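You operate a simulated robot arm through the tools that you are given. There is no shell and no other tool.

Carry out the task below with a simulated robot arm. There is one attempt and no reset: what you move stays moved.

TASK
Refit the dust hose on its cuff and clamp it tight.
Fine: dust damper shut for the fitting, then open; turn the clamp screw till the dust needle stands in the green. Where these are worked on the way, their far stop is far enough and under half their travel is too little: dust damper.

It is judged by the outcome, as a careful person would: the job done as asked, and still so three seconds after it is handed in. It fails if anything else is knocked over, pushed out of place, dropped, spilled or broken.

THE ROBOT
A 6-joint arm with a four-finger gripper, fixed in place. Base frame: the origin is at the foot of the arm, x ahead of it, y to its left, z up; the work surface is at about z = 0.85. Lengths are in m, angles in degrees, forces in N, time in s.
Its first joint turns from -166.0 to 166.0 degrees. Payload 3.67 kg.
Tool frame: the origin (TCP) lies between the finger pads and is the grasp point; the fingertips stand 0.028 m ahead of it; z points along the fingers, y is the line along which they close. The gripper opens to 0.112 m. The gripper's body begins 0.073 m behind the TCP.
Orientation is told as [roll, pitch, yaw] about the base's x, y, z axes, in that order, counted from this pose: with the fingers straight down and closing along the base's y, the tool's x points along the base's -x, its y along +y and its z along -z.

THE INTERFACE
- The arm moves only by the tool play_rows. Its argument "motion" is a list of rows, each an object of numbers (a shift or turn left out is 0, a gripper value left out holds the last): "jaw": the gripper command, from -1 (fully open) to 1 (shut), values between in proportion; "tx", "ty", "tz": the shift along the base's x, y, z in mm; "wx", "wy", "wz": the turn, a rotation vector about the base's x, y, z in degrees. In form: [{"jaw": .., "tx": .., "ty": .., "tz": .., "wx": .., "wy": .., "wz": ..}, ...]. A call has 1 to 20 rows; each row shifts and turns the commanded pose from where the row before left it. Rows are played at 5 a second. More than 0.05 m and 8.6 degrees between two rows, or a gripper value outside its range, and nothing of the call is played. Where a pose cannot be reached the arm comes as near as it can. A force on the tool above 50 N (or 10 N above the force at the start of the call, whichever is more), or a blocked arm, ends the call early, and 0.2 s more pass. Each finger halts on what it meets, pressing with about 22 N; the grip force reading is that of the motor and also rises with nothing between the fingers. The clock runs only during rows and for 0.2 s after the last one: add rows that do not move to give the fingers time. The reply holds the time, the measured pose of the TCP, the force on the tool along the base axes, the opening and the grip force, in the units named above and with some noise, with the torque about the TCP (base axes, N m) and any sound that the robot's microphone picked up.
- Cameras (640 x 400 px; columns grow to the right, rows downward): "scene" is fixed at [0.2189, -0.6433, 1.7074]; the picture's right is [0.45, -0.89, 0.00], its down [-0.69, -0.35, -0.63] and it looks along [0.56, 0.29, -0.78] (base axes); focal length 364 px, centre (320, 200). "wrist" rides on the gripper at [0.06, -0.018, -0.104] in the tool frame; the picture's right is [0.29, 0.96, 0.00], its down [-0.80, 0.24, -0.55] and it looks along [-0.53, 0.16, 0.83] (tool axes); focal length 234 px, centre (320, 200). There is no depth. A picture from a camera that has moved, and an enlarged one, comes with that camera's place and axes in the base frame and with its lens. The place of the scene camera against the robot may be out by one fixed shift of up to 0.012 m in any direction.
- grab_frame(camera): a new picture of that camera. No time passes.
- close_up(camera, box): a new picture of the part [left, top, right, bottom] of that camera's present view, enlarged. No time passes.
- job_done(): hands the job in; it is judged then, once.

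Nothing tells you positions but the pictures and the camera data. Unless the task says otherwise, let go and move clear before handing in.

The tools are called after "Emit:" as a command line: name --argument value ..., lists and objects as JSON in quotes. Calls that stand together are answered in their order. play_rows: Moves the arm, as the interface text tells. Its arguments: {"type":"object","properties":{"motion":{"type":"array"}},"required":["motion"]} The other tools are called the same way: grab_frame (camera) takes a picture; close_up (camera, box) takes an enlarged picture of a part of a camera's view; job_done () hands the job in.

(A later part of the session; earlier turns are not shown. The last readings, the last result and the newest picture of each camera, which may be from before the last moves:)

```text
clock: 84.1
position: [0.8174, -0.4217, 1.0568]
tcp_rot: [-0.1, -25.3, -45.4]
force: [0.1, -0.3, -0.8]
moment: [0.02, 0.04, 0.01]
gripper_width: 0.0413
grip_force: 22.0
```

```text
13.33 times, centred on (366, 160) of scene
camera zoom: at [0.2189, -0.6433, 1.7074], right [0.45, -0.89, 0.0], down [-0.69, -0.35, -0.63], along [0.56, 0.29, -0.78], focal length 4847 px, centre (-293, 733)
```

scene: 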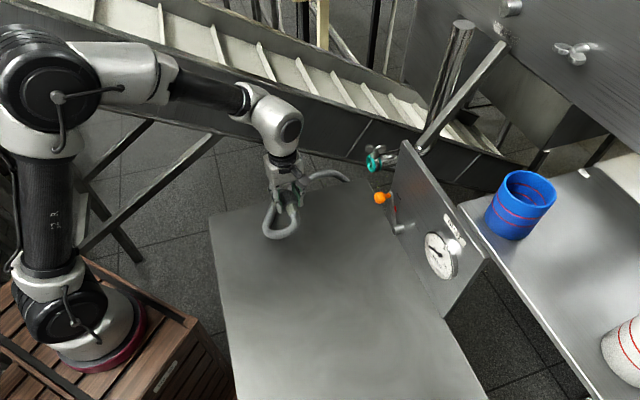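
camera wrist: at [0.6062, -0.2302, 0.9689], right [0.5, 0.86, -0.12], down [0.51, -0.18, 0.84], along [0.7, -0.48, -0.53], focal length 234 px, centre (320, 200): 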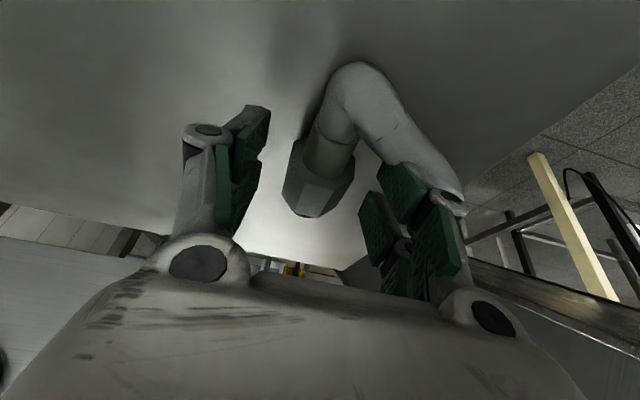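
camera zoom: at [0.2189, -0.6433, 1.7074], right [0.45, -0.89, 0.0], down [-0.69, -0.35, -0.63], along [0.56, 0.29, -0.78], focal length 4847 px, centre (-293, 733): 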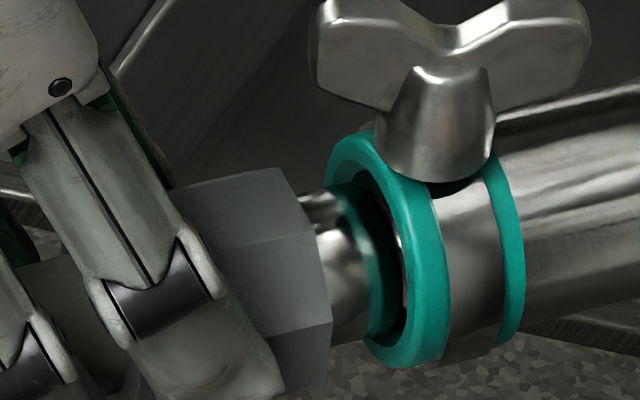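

On-axis again. Continue 12 mm, then fine steps to the snap.

Emit:
play_rows --motion '[{"tx": 2.8, "ty": -2.8}, {"tx": 2.8, "ty": -2.8}, {"tx": 2.8, "ty": -2.8}, {}]'

Emit:
close_up --camera "scene" --box '[342, 145, 390, 175]'

Emit:
close_up --camera "wrist" --box '[264, 150, 360, 270]'

```text
clock: 85.1
position: [0.8262, -0.4291, 1.0557]
tcp_rot: [0.0, -25.2, -45.3]
force: [-0.1, 0.2, -1.1]
moment: [0.02, 0.05, 0.04]
gripper_width: 0.041
grip_force: 21.9
```

```text
13.33 times, centred on (366, 160) of scene
camera zoom: at [0.2189, -0.6433, 1.7074], right [0.45, -0.89, 0.0], down [-0.69, -0.35, -0.63], along [0.56, 0.29, -0.78], focal length 4847 px, centre (-293, 733)
```

zoom: 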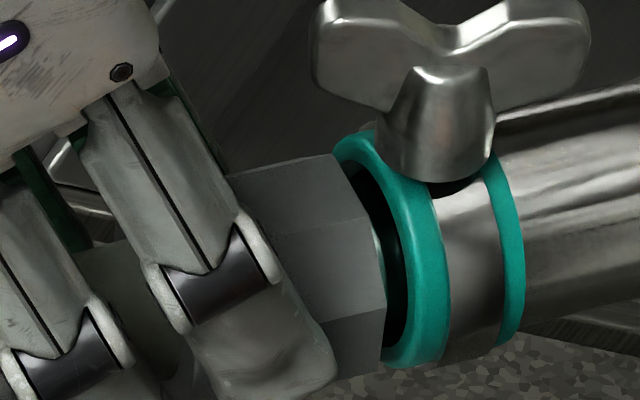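

```text
3.33 times, centred on (312, 210) of wrist
camera zoom: at [0.7452, -0.3691, 1.1242], right [0.5, 0.86, -0.12], down [0.51, -0.17, 0.84], along [0.7, -0.48, -0.53], focal length 781 px, centre (347, 167)
```

zoom: 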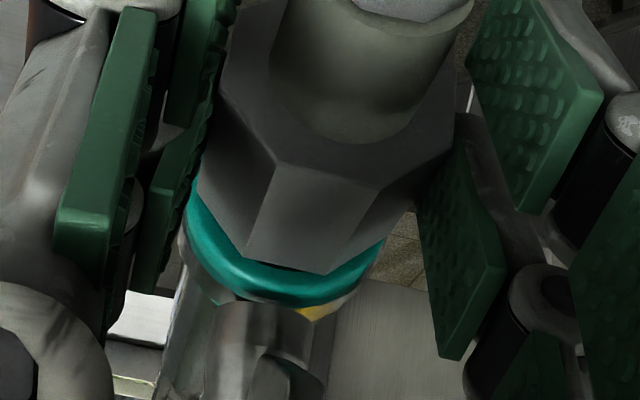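

On line. Now fine 1 mm steps, listening for the snap.

Emit:
play_rows --motion '[{"tx": 0.7, "ty": -0.7}, {"tx": 0.7, "ty": -0.7}, {"tx": 0.7, "ty": -0.7}, {}]'

Emit:
play_rows --motion '[{"tx": 0.7, "ty": -0.7}, {}]'

```text
clock: 86.1
position: [0.8273, -0.4307, 1.0562]
tcp_rot: [-0.1, -25.2, -45.3]
force: [0.1, 0.2, -0.6]
moment: [0.01, -0.01, 0.02]
gripper_width: 0.0411
grip_force: 21.6
```

```text
clock: 86.7
position: [0.8285, -0.4313, 1.056]
tcp_rot: [0.0, -25.3, -45.3]
force: [-0.1, -0.7, -0.6]
moment: [0.02, -0.01, -0.02]
gripper_width: 0.0413
grip_force: 22.1
```

Emit:
play_rows --motion '[{"tx": 0.7, "ty": -0.7}, {}]'

Emit:
play_rows --motion '[{"tx": 0.5, "ty": -0.5}, {}]'

```text
clock: 87.3
position: [0.8285, -0.4318, 1.0576]
tcp_rot: [0.0, -25.3, -45.4]
force: [-4.3, 5.3, 4.2]
moment: [0.06, 0.05, 0.07]
gripper_width: 0.0413
grip_force: 21.7
```

```text
clock: 87.9
position: [0.8297, -0.432, 1.0579]
tcp_rot: [-0.1, -25.2, -45.4]
force: [-11.7, 10.9, 1.2]
moment: [0.13, 0.15, 0.04]
gripper_width: 0.0412
grip_force: 22.4
```

Contact building (16 N) — a bit more to get the snap.

Emit:
play_rows --motion '[{"tx": 0.4, "ty": -0.4}, {}]'

Emit:
play_rows --motion '[{"tx": 0.4, "ty": -0.4}, {}]'

```text
clock: 88.5
position: [0.8291, -0.4328, 1.0581]
tcp_rot: [-0.1, -25.3, -45.3]
force: [-20.7, 14.5, -1.0]
moment: [0.25, 0.34, -0.04]
gripper_width: 0.0414
grip_force: 22.1
```

```text
clock: 89.1
position: [0.8287, -0.4329, 1.0575]
tcp_rot: [-0.2, -25.2, -45.3]
force: [-26.0, 20.8, -5.5]
moment: [0.37, 0.52, -0.07]
gripper_width: 0.0416
grip_force: 21.9
```

Emit:
close_up --camera "scene" --box '[342, 145, 390, 175]'

Emit:
close_up --camera "wrist" --box '[264, 150, 360, 270]'

```text
13.33 times, centred on (366, 160) of scene
camera zoom: at [0.2189, -0.6433, 1.7074], right [0.45, -0.89, 0.0], down [-0.69, -0.35, -0.63], along [0.56, 0.29, -0.78], focal length 4847 px, centre (-293, 733)
```

zoom: 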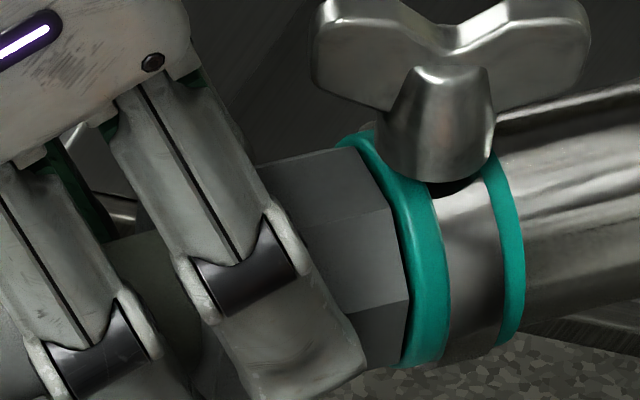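

```text
3.33 times, centred on (312, 210) of wrist
camera zoom: at [0.7492, -0.373, 1.1249], right [0.5, 0.86, -0.12], down [0.51, -0.18, 0.84], along [0.7, -0.48, -0.53], focal length 781 px, centre (347, 167)
```

zoom: 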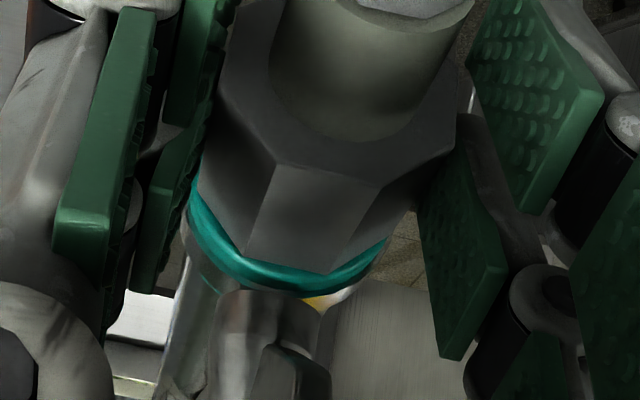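

It's at the same depth as before but no snap yet; residual side forces suggest I'm ~1 mm high and a touch to +e. I'll ease off slightly, shift down/sideways and push again.

Emit:
play_rows --motion '[{"tx": -0.7, "ty": 0.7}, {"tx": -0.5, "ty": -0.5, "tz": -1.0}, {}]'

Emit:
play_rows --motion '[{"tx": 0.7, "ty": -0.7}, {}]'

```text
clock: 89.9
position: [0.8301, -0.4332, 1.0561]
tcp_rot: [0.0, -25.4, -45.2]
force: [-16.3, 23.4, -1.9]
moment: [0.5, 0.36, 0.25]
gripper_width: 0.0414
grip_force: 22.2
```

```text
clock: 90.5
position: [0.8306, -0.4333, 1.0582]
tcp_rot: [-0.1, -25.3, -45.2]
force: [-17.7, 29.7, -1.0]
moment: [0.45, 0.3, 0.41]
gripper_width: 0.0411
grip_force: 22.0
```

Side force flipped sign, so the centre is in between. Re-centre slightly, back off 1.5 mm and push in with one brisk stroke like last time.

Emit:
play_rows --motion '[{"tx": -1.4, "ty": 1.4}, {"tx": 0.25, "ty": 0.25}, {}]'

Emit:
play_rows --motion '[{"tx": 0.7, "ty": -0.7}, {"tx": 0.7, "ty": -0.7}, {"tx": 0.5, "ty": -0.5}, {}]'

```text
clock: 91.3
position: [0.8289, -0.4353, 1.0563]
tcp_rot: [-0.2, -25.4, -45.3]
force: [-1.4, 8.6, 3.1]
moment: [0.05, -0.1, 0.34]
gripper_width: 0.0415
grip_force: 21.9
```

```text
clock: 92.3
position: [0.8302, -0.4341, 1.0561]
tcp_rot: [-0.1, -25.2, -45.2]
force: [-20.4, 19.6, 5.6]
moment: [0.07, 0.16, 0.06]
gripper_width: 0.0414
grip_force: 21.5
```

No snap yet; the tip feels pressed on the lower side (+5.6 N), so try 1.2 mm higher with another push.

Emit:
play_rows --motion '[{"tx": -1.0, "ty": 1.0}, {"tz": 1.3}, {"tx": 0.7, "ty": -0.7}, {"tx": 0.7, "ty": -0.7}, {}]'

Emit:
play_rows --motion '[{"tx": -1.0, "ty": 1.0}, {"tz": 1.0}, {"tx": 0.7, "ty": -0.7}, {"tx": 0.7, "ty": -0.7}, {}]'

```text
clock: 93.5
position: [0.8303, -0.4334, 1.0576]
tcp_rot: [-0.2, -25.2, -45.3]
force: [-30.1, 16.0, -8.4]
moment: [0.39, 0.57, -0.31]
gripper_width: 0.0415
grip_force: 22.6
```

```text
clock: 94.7
position: [0.8304, -0.4343, 1.0571]
tcp_rot: [-0.2, -25.1, -45.2]
force: [-25.9, 21.9, -15.5]
moment: [0.66, 0.7, -0.11]
gripper_width: 0.0416
grip_force: 22.2
```

Let me test whether it's already latched: ease back gently and watch whether the axial force turns into a pull.

Emit:
play_rows --motion '[{"tz": -1.3}, {"tx": -0.7, "ty": 0.7}, {"tx": -0.7, "ty": 0.7}, {}]'

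Emit:
play_rows --motion '[{"tx": -0.5, "ty": 0.5}, {}]'

Emit:
play_rows --motion '[{"tx": -0.5, "ty": 0.5}, {}]'

```text
clock: 95.7
position: [0.8304, -0.4345, 1.0572]
tcp_rot: [0.0, -25.5, -45.3]
force: [-8.4, 5.3, -1.8]
moment: [0.27, 0.38, -0.16]
gripper_width: 0.0414
grip_force: 22.0
```

```text
clock: 96.3
position: [0.8293, -0.4331, 1.0566]
tcp_rot: [0.0, -25.4, -45.4]
force: [-0.9, 0.2, -1.6]
moment: [-0.02, 0.02, -0.01]
gripper_width: 0.0418
grip_force: 22.6
```

```text
clock: 96.9
position: [0.8282, -0.4314, 1.0555]
tcp_rot: [0.0, -25.3, -45.3]
force: [0.2, 0.8, -0.8]
moment: [0.03, 0.0, 0.01]
gripper_width: 0.0419
grip_force: 22.1
```

Not latched. From the torque recorded at the earlier snap, the seat's axis is ~2° more nose-down and ~2° more counter-clockwise than my hose axis. I'll back out 8 mm, re-orient by that amount about the nose, and look.

Emit:
play_rows --motion '[{"tx": -2.8, "ty": 2.8}, {"tx": -2.8, "ty": 2.8}, {"tx": -1.0, "ty": -1.0, "tz": 1.6, "wx": 1.42, "wy": 1.4, "wz": 1.8}, {}]'

Emit:
close_up --camera "scene" --box '[342, 145, 390, 175]'

Emit:
close_up --camera "wrist" --box '[264, 150, 360, 270]'

```text
clock: 97.9
position: [0.8216, -0.4287, 1.0591]
tcp_rot: [-0.1, -23.3, -43.5]
force: [0.3, -1.7, 2.5]
moment: [-0.14, -0.1, -0.07]
gripper_width: 0.0416
grip_force: 21.8
```

```text
13.33 times, centred on (366, 160) of scene
camera zoom: at [0.2189, -0.6433, 1.7074], right [0.45, -0.89, 0.0], down [-0.69, -0.35, -0.63], along [0.56, 0.29, -0.78], focal length 4847 px, centre (-293, 733)
```

zoom: 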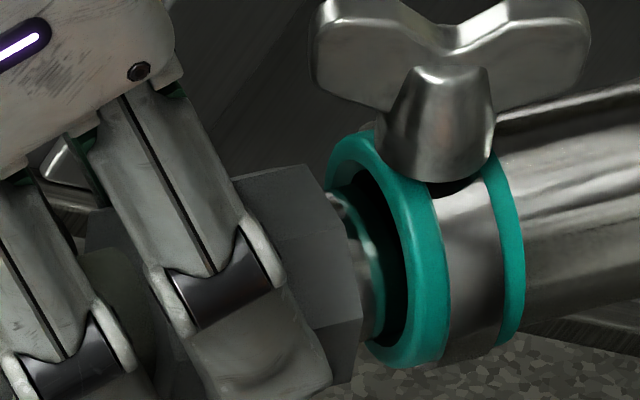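

```text
3.33 times, centred on (312, 210) of wrist
camera zoom: at [0.7414, -0.3734, 1.1295], right [0.47, 0.88, -0.12], down [0.54, -0.18, 0.82], along [0.7, -0.45, -0.55], focal length 781 px, centre (347, 167)
```

zoom: 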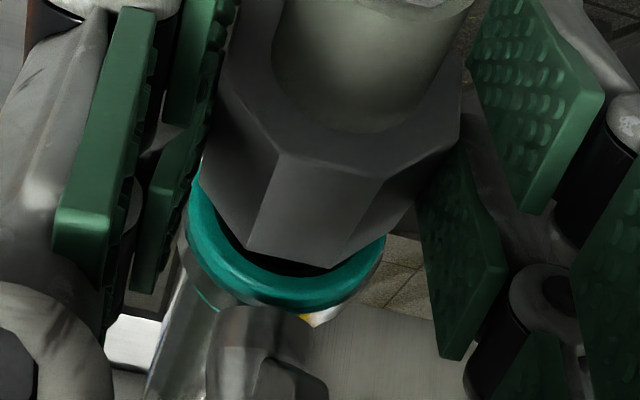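

Nose is ~1 mm low; raising 1 mm and pushing in along the corrected axis.

Emit:
play_rows --motion '[{"tz": 0.8}, {"tx": 2.2, "ty": -2.1, "tz": -0.1}, {"tx": 2.2, "ty": -2.1, "tz": -0.1}, {}]'

Emit:
play_rows --motion '[{"tx": 0.73, "ty": -0.69}, {"tx": 0.73, "ty": -0.69}, {}]'

Emit:
play_rows --motion '[{"tx": 0.73, "ty": -0.69}, {}]'

```text
clock: 98.9
position: [0.8271, -0.4332, 1.0583]
tcp_rot: [-0.1, -23.3, -43.6]
force: [0.2, -0.4, -1.5]
moment: [0.03, 0.02, 0.02]
gripper_width: 0.0418
grip_force: 22.0
```

```text
clock: 99.7
position: [0.8282, -0.4344, 1.0584]
tcp_rot: [-0.1, -23.2, -43.4]
force: [-0.5, 0.9, -0.9]
moment: [0.01, 0.04, -0.02]
gripper_width: 0.0416
grip_force: 21.8
```

```text
clock: 100.3
position: [0.8287, -0.4349, 1.0584]
tcp_rot: [-0.1, -23.3, -43.5]
force: [-1.0, -0.6, -1.5]
moment: [-0.01, 0.01, -0.02]
gripper_width: 0.0417
grip_force: 21.9
```

Free so far. Continue with 1 mm steps.

Emit:
play_rows --motion '[{"tx": 0.73, "ty": -0.69}, {}]'

Emit:
play_rows --motion '[{"tx": 0.73, "ty": -0.69}, {}]'

Emit:
play_rows --motion '[{"tx": 0.73, "ty": -0.69}, {}]'

```text
clock: 100.9
position: [0.8289, -0.4336, 1.0586]
tcp_rot: [-0.1, -23.3, -43.3]
force: [0.4, 17.6, -1.9]
moment: [0.49, -0.09, -0.11]
gripper_width: 0.0413
grip_force: 21.7
heard: snap
```

```text
clock: 101.5
position: [0.8294, -0.4341, 1.0592]
tcp_rot: [-0.2, -23.2, -43.5]
force: [-11.3, 31.1, -1.5]
moment: [0.68, 0.11, 0.11]
gripper_width: 0.0416
grip_force: 21.3
```

```text
clock: 102.1
position: [0.8306, -0.4359, 1.0594]
tcp_rot: [-0.1, -23.2, -43.5]
force: [-17.6, 38.2, -2.8]
moment: [1.01, 0.32, 0.1]
gripper_width: 0.0423
grip_force: 21.6
```

Snap! Residual: ~39 N push and +15 N sideways. I'll relieve these in small steps (never reversing into a pull) before opening.

Emit:
play_rows --motion '[{"tx": -0.36, "ty": 0.34}, {"tx": 0.2, "ty": 0.2}, {"tx": -0.36, "ty": 0.34}, {}]'

```text
clock: 103.1
position: [0.8298, -0.4365, 1.0588]
tcp_rot: [-0.2, -23.2, -43.4]
force: [-11.0, 33.4, -13.2]
moment: [0.99, 0.3, 0.17]
gripper_width: 0.0415
grip_force: 22.1
```

Emit:
play_rows --motion '[{"tx": 0.35, "ty": 0.36}, {"tx": 0.35, "ty": 0.36, "tz": -0.5}, {"tx": -0.36, "ty": 0.34}, {}]'

```text
clock: 104.1
position: [0.8307, -0.4342, 1.0584]
tcp_rot: [0.1, -23.3, -43.5]
force: [-7.3, 22.0, -14.6]
moment: [0.72, 0.31, 0.01]
gripper_width: 0.0419
grip_force: 22.0
```

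Emit:
play_rows --motion '[{"tx": 0.35, "ty": 0.36, "tz": -0.5}, {"tx": 0.2, "ty": 0.2, "tz": -0.5}, {"tx": -0.36, "ty": 0.34}, {}]'

```text
clock: 105.1
position: [0.8301, -0.4351, 1.0585]
tcp_rot: [-0.1, -23.4, -43.5]
force: [-8.5, 5.5, -7.3]
moment: [0.35, 0.18, -0.27]
gripper_width: 0.0419
grip_force: 22.1
```

Emit:
play_rows --motion '[{"tz": -0.6}, {"tx": -0.15, "ty": 0.14}, {}]'

```text
clock: 105.9
position: [0.8316, -0.4352, 1.0562]
tcp_rot: [0.0, -23.5, -43.5]
force: [-0.1, 0.4, -1.0]
moment: [-0.04, -0.03, 0.01]
gripper_width: 0.0417
grip_force: 22.1
heard: snap
```

It unlatched when I relieved the last bit of push — the un-clamped detent holds very little. So next time I'll open the fingers while still pushing lightly. Pushing in again from here.

Emit:
play_rows --motion '[{"tx": 0.36, "ty": -0.34}, {}]'

Emit:
close_up --camera "scene" --box '[342, 145, 390, 175]'

Emit:
close_up --camera "wrist" --box '[264, 150, 360, 270]'

```text
clock: 106.5
position: [0.8308, -0.4341, 1.0561]
tcp_rot: [0.0, -23.2, -43.4]
force: [-0.4, 0.9, 0.7]
moment: [-0.04, -0.15, 0.1]
gripper_width: 0.0417
grip_force: 21.7
```

```text
13.33 times, centred on (366, 160) of scene
camera zoom: at [0.2189, -0.6433, 1.7074], right [0.45, -0.89, 0.0], down [-0.69, -0.35, -0.63], along [0.56, 0.29, -0.78], focal length 4847 px, centre (-293, 733)
```

zoom: 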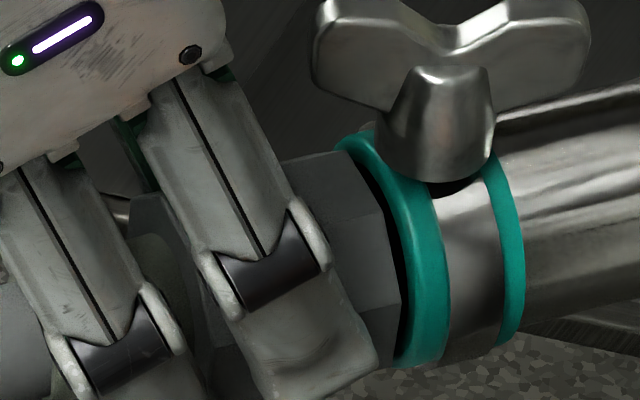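

```text
3.33 times, centred on (312, 210) of wrist
camera zoom: at [0.7502, -0.379, 1.1283], right [0.47, 0.88, -0.12], down [0.54, -0.18, 0.82], along [0.7, -0.45, -0.55], focal length 781 px, centre (347, 167)
```

zoom: 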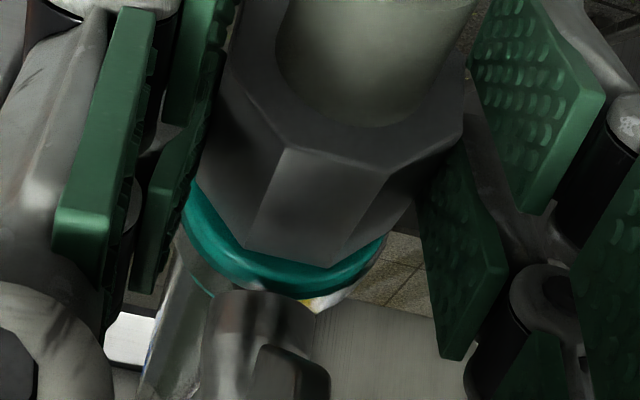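

The grip has slid ~4 mm forward on the nut but still clears the ring. Gentle steps until the snap, then open at once.

Emit:
play_rows --motion '[{"tx": 0.5, "ty": -0.48}, {}]'

Emit:
play_rows --motion '[{"tx": 0.5, "ty": -0.48}, {}]'

```text
clock: 107.1
position: [0.8308, -0.4333, 1.0566]
tcp_rot: [0.0, -23.3, -43.5]
force: [-4.6, 1.6, 5.2]
moment: [-0.13, -0.09, -0.11]
gripper_width: 0.0418
grip_force: 22.4
```

```text
clock: 107.7
position: [0.833, -0.4355, 1.057]
tcp_rot: [-0.1, -23.3, -43.4]
force: [-3.9, 0.3, 3.4]
moment: [-0.13, -0.06, -0.08]
gripper_width: 0.0413
grip_force: 21.7
```

Emit:
play_rows --motion '[{"tx": 0.5, "ty": -0.48}, {}]'

Emit:
play_rows --motion '[{"tx": 0.36, "ty": -0.34}, {}]'

```text
clock: 108.3
position: [0.8322, -0.436, 1.0581]
tcp_rot: [-0.1, -23.3, -43.4]
force: [-12.4, 11.9, 8.9]
moment: [-0.08, -0.04, -0.33]
gripper_width: 0.0417
grip_force: 22.1
```

```text
clock: 108.9
position: [0.8322, -0.4355, 1.0573]
tcp_rot: [-0.1, -23.3, -43.5]
force: [-16.3, 15.6, 8.8]
moment: [0.12, 0.08, -0.36]
gripper_width: 0.0416
grip_force: 21.5
```

Emit:
play_rows --motion '[{"tz": 0.6}, {"tx": 0.2, "ty": -0.2}, {}]'

Emit:
play_rows --motion '[{"tz": 0.6}, {"tx": 0.2, "ty": -0.2}, {}]'

```text
clock: 109.7
position: [0.8319, -0.4354, 1.0575]
tcp_rot: [0.0, -23.2, -43.4]
force: [-18.1, 23.5, -3.7]
moment: [0.67, 0.41, -0.29]
gripper_width: 0.0416
grip_force: 21.9
```

```text
clock: 110.5
position: [0.831, -0.436, 1.0565]
tcp_rot: [-0.1, -23.1, -43.5]
force: [-21.6, 24.0, -9.5]
moment: [0.76, 0.46, -0.43]
gripper_width: 0.0419
grip_force: 21.8
```

No snap in this lateral position. The snap happened earlier ~1.9 mm toward −e and ~1 mm higher, so I'll return to that line, push until it snaps, and then open immediately without any relieving.

Emit:
play_rows --motion '[{"tx": -1.8, "ty": 1.7}, {"tx": -1.31, "ty": -1.38, "tz": 0.6}, {}]'

Emit:
play_rows --motion '[{"tx": 0.73, "ty": -0.69}, {}]'

Emit:
play_rows --motion '[{"tx": 0.73, "ty": -0.69}, {}]'

```text
clock: 111.3
position: [0.8308, -0.4359, 1.0599]
tcp_rot: [0.0, -23.5, -43.4]
force: [-1.6, 14.1, -5.1]
moment: [0.46, 0.1, 0.18]
gripper_width: 0.0416
grip_force: 21.5
```

```text
clock: 111.9
position: [0.8315, -0.4373, 1.0598]
tcp_rot: [-0.1, -23.4, -43.4]
force: [-3.9, 17.6, 2.1]
moment: [0.27, 0.03, 0.14]
gripper_width: 0.0415
grip_force: 22.1
```

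```text
clock: 112.5
position: [0.831, -0.4364, 1.0592]
tcp_rot: [-0.1, -23.3, -43.5]
force: [-8.5, 24.2, 7.0]
moment: [0.13, 0.0, 0.05]
gripper_width: 0.0416
grip_force: 21.7
```

Combining the torque signs from both snaps, the seat's yaw lies near −44.9° with the present pitch. I'll back out 6 mm, turn −1.4° (keeping the nose in place), and push in again.

Emit:
play_rows --motion '[{"tx": -2.1, "ty": 2.1}, {"tx": -2.1, "ty": 2.1}, {"tx": 0.7, "ty": 0.7, "wz": -1.4}, {}]'

Emit:
play_rows --motion '[{"tx": 1.4, "ty": -1.4}, {"tx": 0.7, "ty": -0.7}, {}]'

Emit:
close_up --camera "scene" --box '[342, 145, 390, 175]'

Emit:
close_up --camera "wrist" --box '[264, 150, 360, 270]'

```text
clock: 113.5
position: [0.8278, -0.4326, 1.0579]
tcp_rot: [-0.1, -23.3, -44.9]
force: [4.3, 0.8, 1.1]
moment: [-0.04, -0.1, 0.22]
gripper_width: 0.0416
grip_force: 22.9
```

```text
clock: 114.3
position: [0.8307, -0.4346, 1.0578]
tcp_rot: [-0.1, -23.3, -45.0]
force: [-0.6, 0.5, -0.8]
moment: [0.02, 0.01, -0.02]
gripper_width: 0.0415
grip_force: 22.3
```

```text
13.33 times, centred on (366, 160) of scene
camera zoom: at [0.2189, -0.6433, 1.7074], right [0.45, -0.89, 0.0], down [-0.69, -0.35, -0.63], along [0.56, 0.29, -0.78], focal length 4847 px, centre (-293, 733)
```

zoom: 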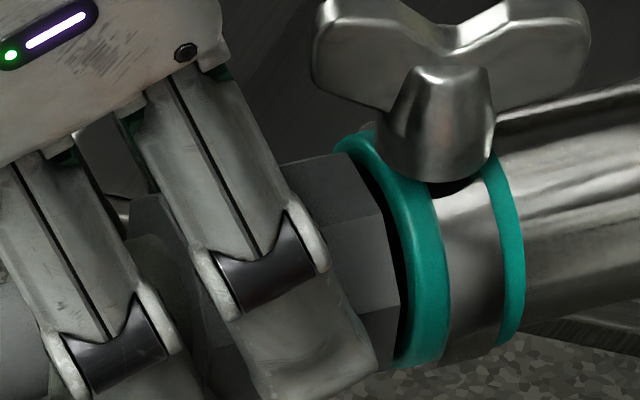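

```text
3.33 times, centred on (312, 210) of wrist
camera zoom: at [0.7507, -0.3776, 1.1297], right [0.49, 0.86, -0.12], down [0.53, -0.19, 0.82], along [0.69, -0.46, -0.56], focal length 781 px, centre (347, 167)
```

zoom: 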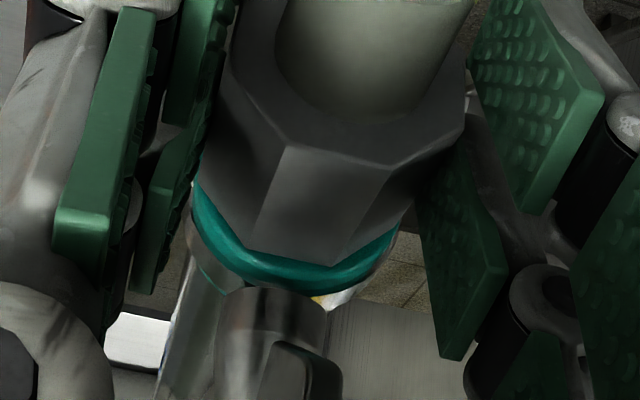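

Free and centred. Pushing 1 mm at a time.

Emit:
play_rows --motion '[{"tx": 0.7, "ty": -0.7}, {}]'

```text
clock: 114.9
position: [0.831, -0.4362, 1.0582]
tcp_rot: [-0.2, -23.3, -44.8]
force: [0.3, 0.8, -0.7]
moment: [0.01, 0.03, 0.01]
gripper_width: 0.0418
grip_force: 21.7
```

Emit:
play_rows --motion '[{"tx": 0.7, "ty": -0.7}, {}]'

```text
clock: 115.5
position: [0.8318, -0.4362, 1.0586]
tcp_rot: [-0.1, -23.3, -44.9]
force: [-2.5, 3.0, -1.0]
moment: [0.05, 0.04, 0.09]
gripper_width: 0.0418
grip_force: 22.2
```

Emit:
play_rows --motion '[{"tx": 0.6, "ty": -0.6}, {}]'

```text
clock: 116.1
position: [0.8314, -0.437, 1.0581]
tcp_rot: [0.0, -23.3, -44.9]
force: [-8.0, 10.6, -2.0]
moment: [0.13, 0.11, 0.3]
gripper_width: 0.0415
grip_force: 21.8
```

Emit:
play_rows --motion '[{"tx": 0.6, "ty": -0.6}, {}]'

```text
clock: 116.7
position: [0.8323, -0.4356, 1.0591]
tcp_rot: [-0.2, -23.1, -44.9]
force: [-20.6, 20.9, -3.9]
moment: [0.19, 0.24, 0.17]
gripper_width: 0.0418
grip_force: 21.7
```

No snap at −44.9°. Snaps occurred at hose bearings −44.5° and −43.5°, failures at −44.8/−44.9°, so the seat must lie further counter-clockwise. Backing out 5 mm and turning to about −43.2°, then pushing again.

Emit:
play_rows --motion '[{"tx": -2.2, "ty": 2.2}, {"tx": -2.2, "ty": 2.2}, {"tx": -0.85, "ty": -0.85, "wz": 1.7}, {}]'

Emit:
play_rows --motion '[{"tx": 1.5, "ty": -1.4}, {"tx": 0.75, "ty": -0.7}, {}]'

Emit:
play_rows --motion '[{"tx": 0.73, "ty": -0.68}, {}]'

```text
clock: 117.7
position: [0.8282, -0.4337, 1.0586]
tcp_rot: [-0.1, -23.3, -43.2]
force: [0.3, -0.6, -0.2]
moment: [0.02, 0.02, 0.02]
gripper_width: 0.0417
grip_force: 22.1
```

```text
clock: 118.5
position: [0.8303, -0.4356, 1.0591]
tcp_rot: [0.0, -23.2, -43.2]
force: [0.7, -0.5, -0.7]
moment: [0.02, 0.02, 0.01]
gripper_width: 0.0414
grip_force: 22.1
```

```text
clock: 119.1
position: [0.8311, -0.4373, 1.0591]
tcp_rot: [-0.1, -23.3, -43.1]
force: [-0.9, -0.1, -1.1]
moment: [0.01, 0.0, 0.03]
gripper_width: 0.0418
grip_force: 22.2
```

Emit:
play_rows --motion '[{"tx": 0.73, "ty": -0.68}, {}]'

```text
clock: 119.7
position: [0.8298, -0.438, 1.0592]
tcp_rot: [-0.1, -23.3, -43.2]
force: [-7.0, 8.1, 2.1]
moment: [0.05, 0.11, -0.19]
gripper_width: 0.0414
grip_force: 21.8
```

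First contact moved to the −e edge (at −44.9° it was on the +e edge), so the cuff face is square at ≈ −44.1°. Let me push slightly here and see, then fine-tune.

Emit:
play_rows --motion '[{"tx": 0.5, "ty": -0.47}, {}]'

```text
clock: 120.3
position: [0.831, -0.4362, 1.0586]
tcp_rot: [-0.1, -23.2, -43.2]
force: [-12.8, 16.0, -0.1]
moment: [0.24, 0.21, -0.27]
gripper_width: 0.0418
grip_force: 21.2
```

Emit:
play_rows --motion '[{"tx": -1.1, "ty": 1.0}, {"tx": 0.46, "ty": 0.46, "wz": -0.9}, {}]'

Emit:
play_rows --motion '[{"tx": 0.72, "ty": -0.7}, {}]'

Emit:
play_rows --motion '[{"tx": 0.72, "ty": -0.7}, {}]'

```text
clock: 121.1
position: [0.8309, -0.437, 1.0589]
tcp_rot: [-0.1, -23.4, -44.1]
force: [-7.2, 7.4, -6.2]
moment: [0.32, 0.19, -0.17]
gripper_width: 0.0416
grip_force: 21.5
```

```text
clock: 121.7
position: [0.8303, -0.4373, 1.0585]
tcp_rot: [0.0, -23.3, -44.1]
force: [-15.2, 9.2, -3.9]
moment: [0.27, 0.3, -0.48]
gripper_width: 0.0415
grip_force: 22.0
```

```text
clock: 122.3
position: [0.8325, -0.4359, 1.0591]
tcp_rot: [-0.1, -23.1, -44.0]
force: [-21.2, 13.0, -4.1]
moment: [0.31, 0.37, -0.64]
gripper_width: 0.042
grip_force: 21.6
```

Still no snap; the hose end may have pitched in my grip while it was latched and loaded. Let me check its orientation closely.

Emit:
close_up --camera "scene" --box '[352, 148, 384, 172]'

Emit:
close_up --camera "wrist" --box '[270, 150, 350, 240]'

```text
16.00 times, centred on (368, 160) of scene
camera zoom: at [0.2189, -0.6433, 1.7074], right [0.45, -0.89, 0.0], down [-0.69, -0.35, -0.63], along [0.56, 0.29, -0.78], focal length 5816 px, centre (-448, 840)
```

zoom: 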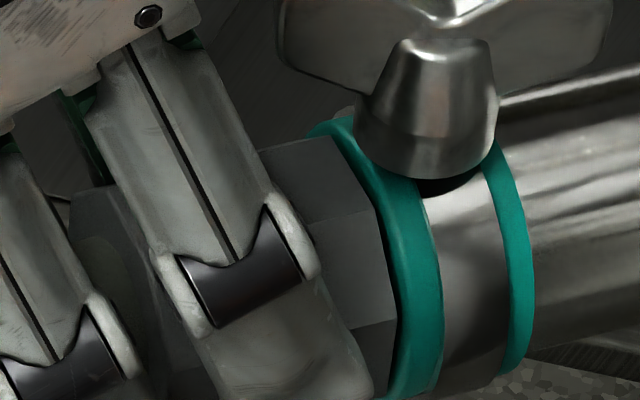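

```text
4.44 times, centred on (310, 195) of wrist
camera zoom: at [0.7518, -0.3804, 1.1302], right [0.48, 0.87, -0.12], down [0.54, -0.19, 0.82], along [0.7, -0.45, -0.56], focal length 1041 px, centre (364, 222)
```

zoom: 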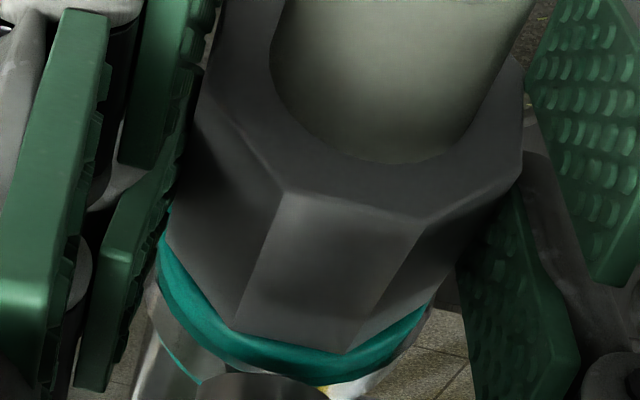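

Orientation and centring look right, so perhaps the latch needs a full withdrawal to re-arm after the last release. Withdrawing 40 mm, restoring the orientation of the last successful snap (−43.6°), and checking alignment.

Emit:
play_rows --motion '[{"tx": -3.6, "ty": 3.4}, {"tx": -7.2, "ty": 6.9, "tz": 0.4}, {"tx": -9, "ty": 8.6, "tz": 0.5}, {"tx": -9, "ty": 8.6, "tz": 0.5}, {"tx": -0.2, "ty": -0.2, "wz": 0.5}, {}]'

Emit:
close_up --camera "scene" --box '[342, 145, 390, 175]'

Emit:
close_up --camera "wrist" --box '[264, 150, 360, 270]'

```text
clock: 123.7
position: [0.8041, -0.4102, 1.0609]
tcp_rot: [0.0, -23.3, -43.6]
force: [0.1, 0.5, -0.6]
moment: [-0.01, 0.02, 0.03]
gripper_width: 0.0416
grip_force: 22.2
```

```text
13.33 times, centred on (366, 160) of scene
camera zoom: at [0.2189, -0.6433, 1.7074], right [0.45, -0.89, 0.0], down [-0.69, -0.35, -0.63], along [0.56, 0.29, -0.78], focal length 4847 px, centre (-293, 733)
```

zoom: 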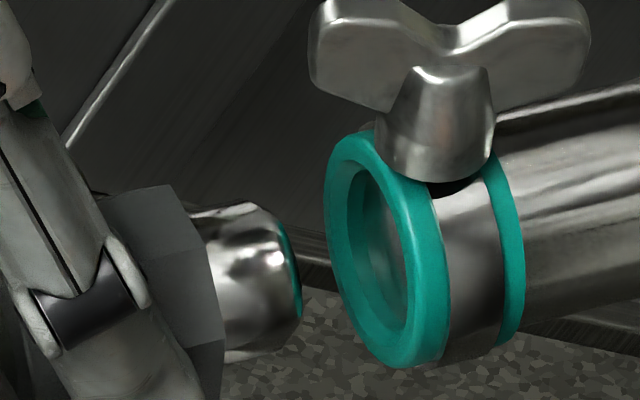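

```text
3.33 times, centred on (312, 210) of wrist
camera zoom: at [0.7242, -0.3549, 1.1317], right [0.47, 0.88, -0.11], down [0.54, -0.18, 0.82], along [0.7, -0.45, -0.56], focal length 781 px, centre (347, 167)
```

zoom: 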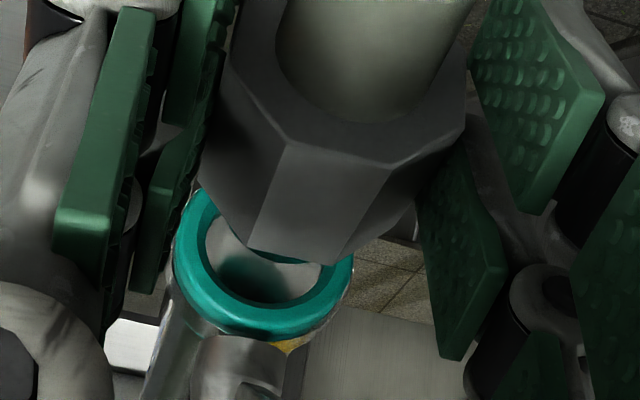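

Aligned within a millimetre. Re-inserting along the axis.

Emit:
play_rows --motion '[{"tx": 5.4, "ty": -5.2, "tz": -0.3}, {"tx": 5.4, "ty": -5.2, "tz": -0.3}, {"tx": 5.4, "ty": -5.2, "tz": -0.3}, {}]'

Emit:
close_up --camera "scene" --box '[342, 145, 390, 175]'

Emit:
close_up --camera "wrist" --box '[264, 150, 360, 270]'

```text
clock: 124.7
position: [0.8202, -0.4251, 1.0587]
tcp_rot: [-0.1, -23.3, -43.6]
force: [-0.2, 1.0, -0.4]
moment: [0.03, 0.03, -0.02]
gripper_width: 0.0415
grip_force: 22.1
```

```text
13.33 times, centred on (366, 160) of scene
camera zoom: at [0.2189, -0.6433, 1.7074], right [0.45, -0.89, 0.0], down [-0.69, -0.35, -0.63], along [0.56, 0.29, -0.78], focal length 4847 px, centre (-293, 733)
```

zoom: 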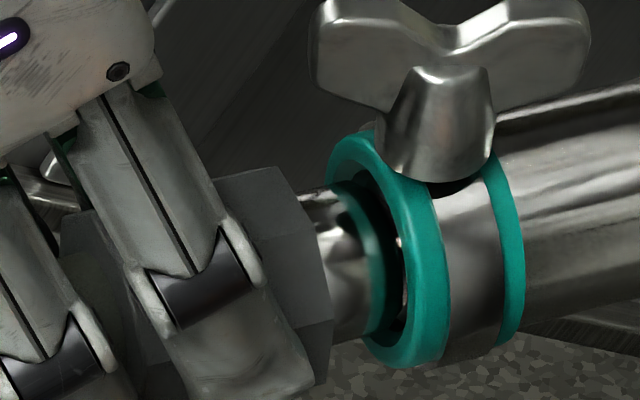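

```text
3.33 times, centred on (312, 210) of wrist
camera zoom: at [0.7391, -0.3706, 1.1304], right [0.47, 0.88, -0.12], down [0.54, -0.18, 0.82], along [0.7, -0.45, -0.56], focal length 781 px, centre (347, 167)
```

zoom: 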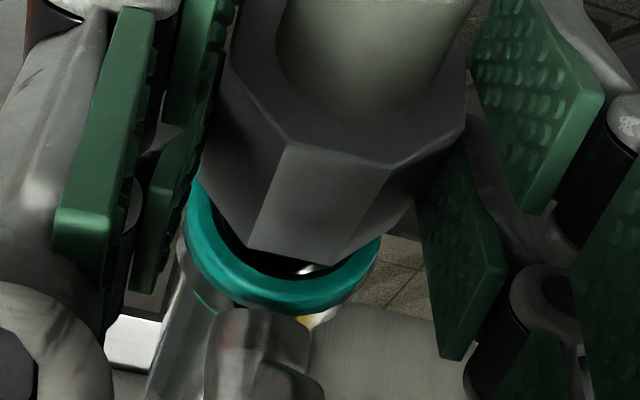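

Emit:
play_rows --motion '[{"tx": 2.9, "ty": -2.75, "tz": -0.14}, {"tx": 2.9, "ty": -2.75, "tz": -0.14}, {"tx": 1.45, "ty": -1.38, "tz": -0.07}, {}]'

Emit:
play_rows --motion '[{"tx": 0.73, "ty": -0.69}, {}]'

Emit:
play_rows --motion '[{"tx": 0.73, "ty": -0.69}, {}]'

```text
clock: 125.7
position: [0.8282, -0.4339, 1.058]
tcp_rot: [0.0, -23.2, -43.5]
force: [0.8, 0.2, -0.1]
moment: [0.02, -0.01, -0.02]
gripper_width: 0.0415
grip_force: 22.3
```

```text
clock: 126.3
position: [0.8277, -0.4342, 1.059]
tcp_rot: [0.0, -23.3, -43.6]
force: [-0.7, -0.6, -0.7]
moment: [0.02, 0.0, -0.01]
gripper_width: 0.0417
grip_force: 21.5
```

```text
clock: 126.9
position: [0.8287, -0.4337, 1.0583]
tcp_rot: [-0.1, -23.2, -43.5]
force: [-0.5, 0.5, -0.4]
moment: [0.01, 0.03, 0.0]
gripper_width: 0.0416
grip_force: 22.0
```

Emit:
play_rows --motion '[{"tx": 0.73, "ty": -0.69}, {}]'

```text
clock: 127.5
position: [0.8286, -0.4346, 1.058]
tcp_rot: [-0.1, -23.3, -43.6]
force: [0.5, -0.2, -1.2]
moment: [0.03, -0.01, 0.0]
gripper_width: 0.0416
grip_force: 22.5
```

Emit:
play_rows --motion '[{"tx": 0.73, "ty": -0.69}, {}]'

```text
clock: 128.1
position: [0.8297, -0.4353, 1.0592]
tcp_rot: [-0.1, -23.3, -43.6]
force: [-0.1, 0.8, -0.9]
moment: [0.02, 0.0, 0.02]
gripper_width: 0.0416
grip_force: 22.0
```

Emit:
play_rows --motion '[{"tx": 0.73, "ty": -0.69}, {}]'

```text
clock: 128.7
position: [0.8306, -0.437, 1.0577]
tcp_rot: [-0.2, -23.3, -43.5]
force: [-0.2, -0.3, -0.4]
moment: [-0.01, 0.0, -0.03]
gripper_width: 0.0416
grip_force: 21.9
```

Emit:
play_rows --motion '[{"tx": 0.73, "ty": -0.69}, {}]'

```text
clock: 129.3
position: [0.8321, -0.4359, 1.0569]
tcp_rot: [-0.1, -23.3, -43.6]
force: [-0.5, 0.3, -1.7]
moment: [0.05, 0.04, -0.01]
gripper_width: 0.0419
grip_force: 21.8
```

Emit:
play_rows --motion '[{"tx": 0.73, "ty": -0.69}, {}]'

```text
clock: 129.9
position: [0.8316, -0.4368, 1.058]
tcp_rot: [-0.1, -23.2, -43.5]
force: [-5.0, 5.3, -0.5]
moment: [0.07, 0.09, -0.16]
gripper_width: 0.0419
grip_force: 22.3
```

Contact again without a snap. I'll do a small search: back off 2 mm, shift a little laterally, and press in again, listening each time.

Emit:
play_rows --motion '[{"tx": 0.73, "ty": -0.69}, {}]'

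Emit:
play_rows --motion '[{"tx": -2.2, "ty": 2.1}, {"tx": -0.6, "ty": -0.6, "tz": 0.5}, {"tx": 0.73, "ty": -0.69}, {"tx": 0.73, "ty": -0.69}, {"tx": 0.73, "ty": -0.69}, {}]'

```text
clock: 130.5
position: [0.8326, -0.437, 1.0577]
tcp_rot: [0.0, -23.2, -43.6]
force: [-14.5, 14.0, -1.7]
moment: [0.21, 0.2, -0.4]
gripper_width: 0.0418
grip_force: 21.7
```

```text
clock: 131.9
position: [0.8317, -0.4387, 1.0601]
tcp_rot: [-0.1, -23.2, -43.6]
force: [-13.2, 20.2, 4.7]
moment: [0.17, 0.13, -0.21]
gripper_width: 0.0417
grip_force: 21.8
```

Emit:
play_rows --motion '[{"tx": -2.2, "ty": 2.1}, {"tx": -0.6, "ty": -0.6, "tz": 0.5}, {"tx": 0.73, "ty": -0.69}, {"tx": 0.73, "ty": -0.69}, {"tx": 0.73, "ty": -0.69}, {}]'

Emit:
close_up --camera "scene" --box '[342, 145, 390, 175]'

Emit:
close_up --camera "wrist" --box '[264, 150, 360, 270]'

```text
clock: 133.3
position: [0.8298, -0.4375, 1.0603]
tcp_rot: [-0.1, -23.2, -43.6]
force: [-5.0, 33.8, -1.8]
moment: [0.67, 0.06, 0.44]
gripper_width: 0.0417
grip_force: 21.6
```

```text
13.33 times, centred on (366, 160) of scene
camera zoom: at [0.2189, -0.6433, 1.7074], right [0.45, -0.89, 0.0], down [-0.69, -0.35, -0.63], along [0.56, 0.29, -0.78], focal length 4847 px, centre (-293, 733)
```

zoom: 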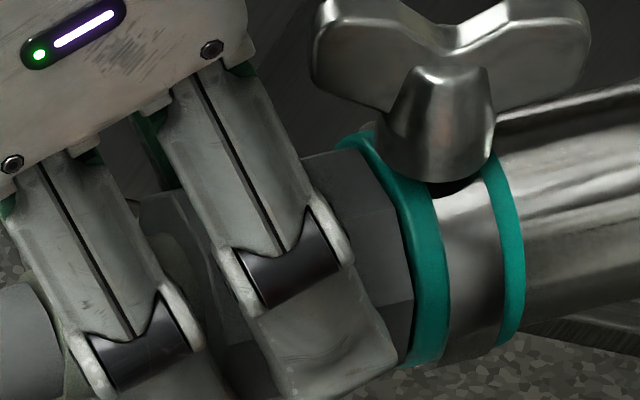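

```text
3.33 times, centred on (312, 210) of wrist
camera zoom: at [0.7504, -0.3826, 1.1311], right [0.47, 0.88, -0.12], down [0.54, -0.18, 0.82], along [0.7, -0.45, -0.56], focal length 781 px, centre (347, 167)
```

zoom: 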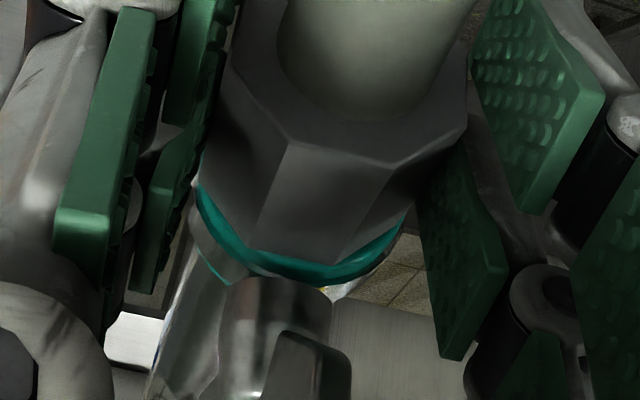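

The bore wall gives a usable lateral reference. I'll back off ~3 mm (no axial contact) and probe sideways/vertically to find the true bore centre.

Emit:
play_rows --motion '[{"tx": -2.5, "ty": 2.4}, {}]'

Emit:
play_rows --motion '[{"tx": 0.6, "ty": 0.6}, {}]'

Emit:
play_rows --motion '[{"tx": 0.6, "ty": 0.6}, {}]'

Emit:
play_rows --motion '[{"tx": 0.6, "ty": 0.6}, {}]'

```text
clock: 133.9
position: [0.8292, -0.4371, 1.0601]
tcp_rot: [0.0, -23.3, -43.4]
force: [12.5, 12.1, -6.0]
moment: [0.5, -0.01, 0.79]
gripper_width: 0.0419
grip_force: 22.1
```

```text
clock: 134.5
position: [0.8299, -0.4371, 1.0602]
tcp_rot: [-0.1, -23.5, -43.7]
force: [13.2, 1.3, -3.5]
moment: [0.13, -0.15, 0.55]
gripper_width: 0.0412
grip_force: 21.9
```

```text
clock: 135.1
position: [0.8295, -0.4362, 1.0599]
tcp_rot: [-0.2, -23.1, -43.6]
force: [-0.6, -0.3, -1.6]
moment: [0.0, 0.01, 0.01]
gripper_width: 0.0417
grip_force: 22.1
```

```text
clock: 135.7
position: [0.8295, -0.4361, 1.059]
tcp_rot: [-0.1, -23.3, -43.7]
force: [0.5, 0.4, -0.6]
moment: [0.0, 0.01, 0.01]
gripper_width: 0.0416
grip_force: 22.1
```

Emit:
play_rows --motion '[{"tx": 0.6, "ty": 0.6}, {}]'

Emit:
play_rows --motion '[{"tx": 0.6, "ty": 0.6}, {}]'

Emit:
play_rows --motion '[{"tx": 0.6, "ty": 0.6}, {}]'

```text
clock: 136.3
position: [0.8312, -0.435, 1.0591]
tcp_rot: [-0.1, -23.3, -43.6]
force: [-0.5, 0.5, -0.4]
moment: [0.0, 0.02, -0.02]
gripper_width: 0.0417
grip_force: 21.9
```

```text
clock: 136.9
position: [0.8313, -0.4342, 1.0598]
tcp_rot: [-0.1, -23.3, -43.6]
force: [-4.4, -4.3, -1.5]
moment: [-0.05, 0.08, -0.27]
gripper_width: 0.0414
grip_force: 22.8
```

```text
clock: 137.5
position: [0.8316, -0.4335, 1.0591]
tcp_rot: [-0.1, -23.4, -43.7]
force: [-13.2, -8.6, 0.2]
moment: [-0.15, 0.21, -0.8]
gripper_width: 0.0414
grip_force: 22.0
```

Sideways walls found: centre is ≈ +1.0 mm from my earlier line. Moving there and probing vertically.

Emit:
play_rows --motion '[{"tx": -1.65, "ty": -1.74}, {"tz": 0.8}, {}]'

Emit:
play_rows --motion '[{"tz": 0.8}, {}]'

Emit:
play_rows --motion '[{"tz": -0.8}, {"tz": -0.8}, {"tz": -0.8}, {}]'

Emit:
play_rows --motion '[{"tz": -0.8}, {}]'

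```text
clock: 138.3
position: [0.831, -0.4334, 1.0594]
tcp_rot: [0.0, -23.4, -43.5]
force: [-1.3, -1.0, -4.0]
moment: [0.09, 0.15, -0.04]
gripper_width: 0.0413
grip_force: 22.0
```

```text
clock: 138.9
position: [0.8304, -0.4348, 1.0597]
tcp_rot: [-0.1, -23.2, -43.6]
force: [1.9, 1.0, -11.7]
moment: [0.4, 0.4, 0.12]
gripper_width: 0.0417
grip_force: 21.7
```

```text
clock: 139.9
position: [0.8308, -0.4358, 1.0583]
tcp_rot: [-0.1, -23.3, -43.6]
force: [-0.1, -0.6, -1.0]
moment: [0.02, 0.02, -0.01]
gripper_width: 0.0418
grip_force: 21.9
```

```text
clock: 140.5
position: [0.8317, -0.4352, 1.0583]
tcp_rot: [-0.2, -23.3, -43.7]
force: [0.3, 1.1, -0.4]
moment: [0.02, -0.01, -0.06]
gripper_width: 0.0411
grip_force: 22.2
```

Emit:
play_rows --motion '[{"tz": -0.8}, {}]'

Emit:
play_rows --motion '[{"tz": -0.8}, {}]'

```text
clock: 141.1
position: [0.831, -0.4351, 1.0571]
tcp_rot: [0.0, -23.3, -43.5]
force: [0.2, 0.5, 1.1]
moment: [-0.09, -0.09, -0.01]
gripper_width: 0.0417
grip_force: 21.9
```

```text
clock: 141.7
position: [0.8309, -0.4362, 1.0566]
tcp_rot: [0.0, -23.4, -43.7]
force: [2.3, 2.1, 6.4]
moment: [-0.23, -0.37, 0.12]
gripper_width: 0.0415
grip_force: 21.8
```

Centre found (vertical ≈ my earlier line). Going to the centre and pushing in with 1 mm steps.

Emit:
play_rows --motion '[{"tz": 1.1}, {"tz": 1.1}, {}]'

Emit:
play_rows --motion '[{"tx": 0.73, "ty": -0.69}, {}]'

Emit:
play_rows --motion '[{"tx": 0.73, "ty": -0.69}, {}]'

```text
clock: 142.5
position: [0.829, -0.4358, 1.0577]
tcp_rot: [-0.2, -23.2, -43.6]
force: [0.0, 0.5, -0.9]
moment: [-0.01, 0.04, 0.03]
gripper_width: 0.0416
grip_force: 21.7
```

```text
clock: 143.1
position: [0.831, -0.4371, 1.0594]
tcp_rot: [-0.1, -23.4, -43.6]
force: [-0.7, 1.3, -0.6]
moment: [0.04, 0.03, -0.04]
gripper_width: 0.0416
grip_force: 22.3
```

```text
clock: 143.7
position: [0.832, -0.4369, 1.0595]
tcp_rot: [-0.1, -23.2, -43.6]
force: [-10.4, 7.5, -0.8]
moment: [0.09, 0.13, -0.25]
gripper_width: 0.0414
grip_force: 21.6
```

Emit:
play_rows --motion '[{"tx": -1.1, "ty": 1.03}, {"tx": 0.31, "ty": 0.33, "wz": -0.6}, {"tx": 0.73, "ty": -0.69}, {"tx": 0.73, "ty": -0.69}, {}]'

Emit:
play_rows --motion '[{"tx": 0.73, "ty": -0.69}, {}]'

```text
clock: 144.9
position: [0.832, -0.4363, 1.0588]
tcp_rot: [-0.2, -23.3, -44.2]
force: [-10.6, 11.4, 5.0]
moment: [-0.04, 0.08, -0.27]
gripper_width: 0.0415
grip_force: 21.8
```

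```text
clock: 145.5
position: [0.8327, -0.4359, 1.0585]
tcp_rot: [-0.1, -23.2, -44.2]
force: [-16.9, 21.8, 3.6]
moment: [0.21, 0.16, -0.27]
gripper_width: 0.0418
grip_force: 21.7
```

Well centred but still no snap. Let me repeat the exact S1-style stroke: back off 4 mm and push in continuously.

Emit:
play_rows --motion '[{"tx": -3.6, "ty": 3.5}, {}, {"tx": 0.73, "ty": -0.7}, {"tx": 0.73, "ty": -0.7}, {"tx": 0.73, "ty": -0.7}, {"tx": 0.73, "ty": -0.7}, {"tx": 0.73, "ty": -0.7}, {}]'

```text
clock: 147.3
position: [0.8333, -0.4364, 1.0588]
tcp_rot: [-0.1, -23.2, -44.2]
force: [-11.3, 9.5, 0.1]
moment: [0.13, 0.16, -0.25]
gripper_width: 0.0415
grip_force: 22.2
```

I'll reset cleanly: withdraw, set the hose end on the table, re-grip fresh (removing accumulated slip), and insert again using the bore-centre probing.

Emit:
play_rows --motion '[{"tx": -3.6, "ty": 3.5}, {"tx": -7.2, "ty": 6.9, "tz": 0.4}, {"tx": -12, "ty": 11.6, "tz": 0.6}, {"tx": -12, "ty": 11.6, "tz": 0.6, "wx": -1.38, "wy": -1.45}, {"tx": -24, "ty": 25, "tz": -14}, {"tx": -24, "ty": 25, "tz": -14}, {"tx": -24, "ty": 25, "tz": -14}, {"tx": -24, "ty": 25, "tz": -14}, {"tz": -35}, {"tz": -35}, {"tz": -25}, {}]'

Emit:
grab_frame --camera "wrist"

Emit:
close_up --camera "scene" --box '[250, 190, 330, 240]'

```text
clock: 149.9
position: [0.7017, -0.3023, 0.9082]
tcp_rot: [0.0, -25.3, -44.2]
force: [0.4, 0.8, -1.7]
moment: [-0.02, 0.01, -0.03]
gripper_width: 0.0414
grip_force: 21.8
```

```text
taken
camera wrist: at [0.6196, -0.2446, 0.9769], right [0.48, 0.87, -0.12], down [0.52, -0.17, 0.84], along [0.71, -0.47, -0.53], focal length 234 px, centre (320, 200)
```

wrist: 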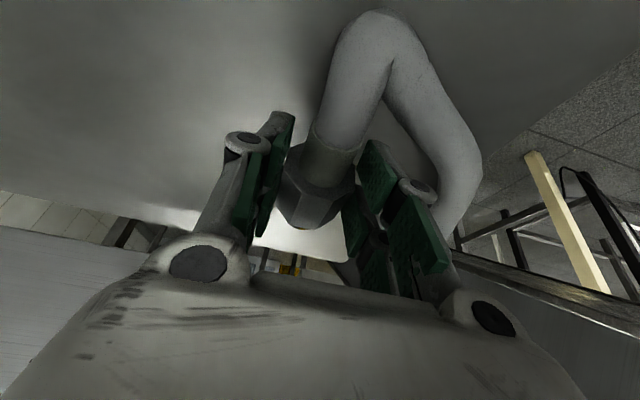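

```text
8.00 times, centred on (290, 215) of scene
camera zoom: at [0.2189, -0.6433, 1.7074], right [0.45, -0.89, 0.0], down [-0.69, -0.35, -0.63], along [0.56, 0.29, -0.78], focal length 2908 px, centre (560, 80)
```

zoom: 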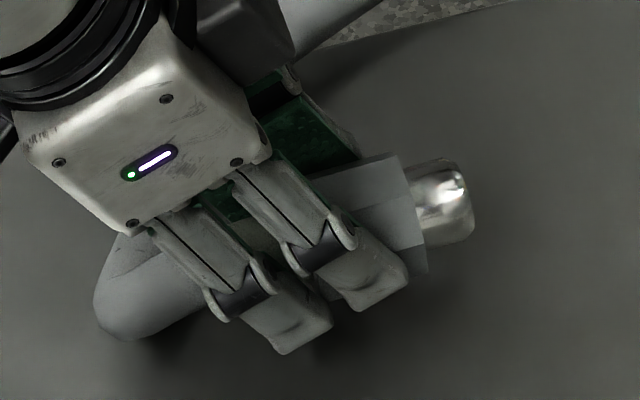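

The hose end has pitched nose-up several degrees in my grip — that explains the failed latching. Setting it down to level it and re-gripping.

Emit:
play_rows --motion '[{"tz": -8}, {"tz": -4}, {"tz": -2}, {}]'

Emit:
play_rows --motion '[{"tz": -2}, {"tz": -1.5}, {}]'

```text
clock: 150.9
position: [0.7018, -0.3038, 0.8945]
tcp_rot: [0.0, -25.2, -44.1]
force: [-0.4, 0.6, -0.3]
moment: [0.02, -0.01, -0.01]
gripper_width: 0.0415
grip_force: 22.3
```

```text
clock: 151.7
position: [0.7023, -0.3044, 0.8916]
tcp_rot: [0.1, -25.3, -44.2]
force: [0.0, -1.3, -0.8]
moment: [-0.05, 0.06, -0.04]
gripper_width: 0.0416
grip_force: 21.8
```

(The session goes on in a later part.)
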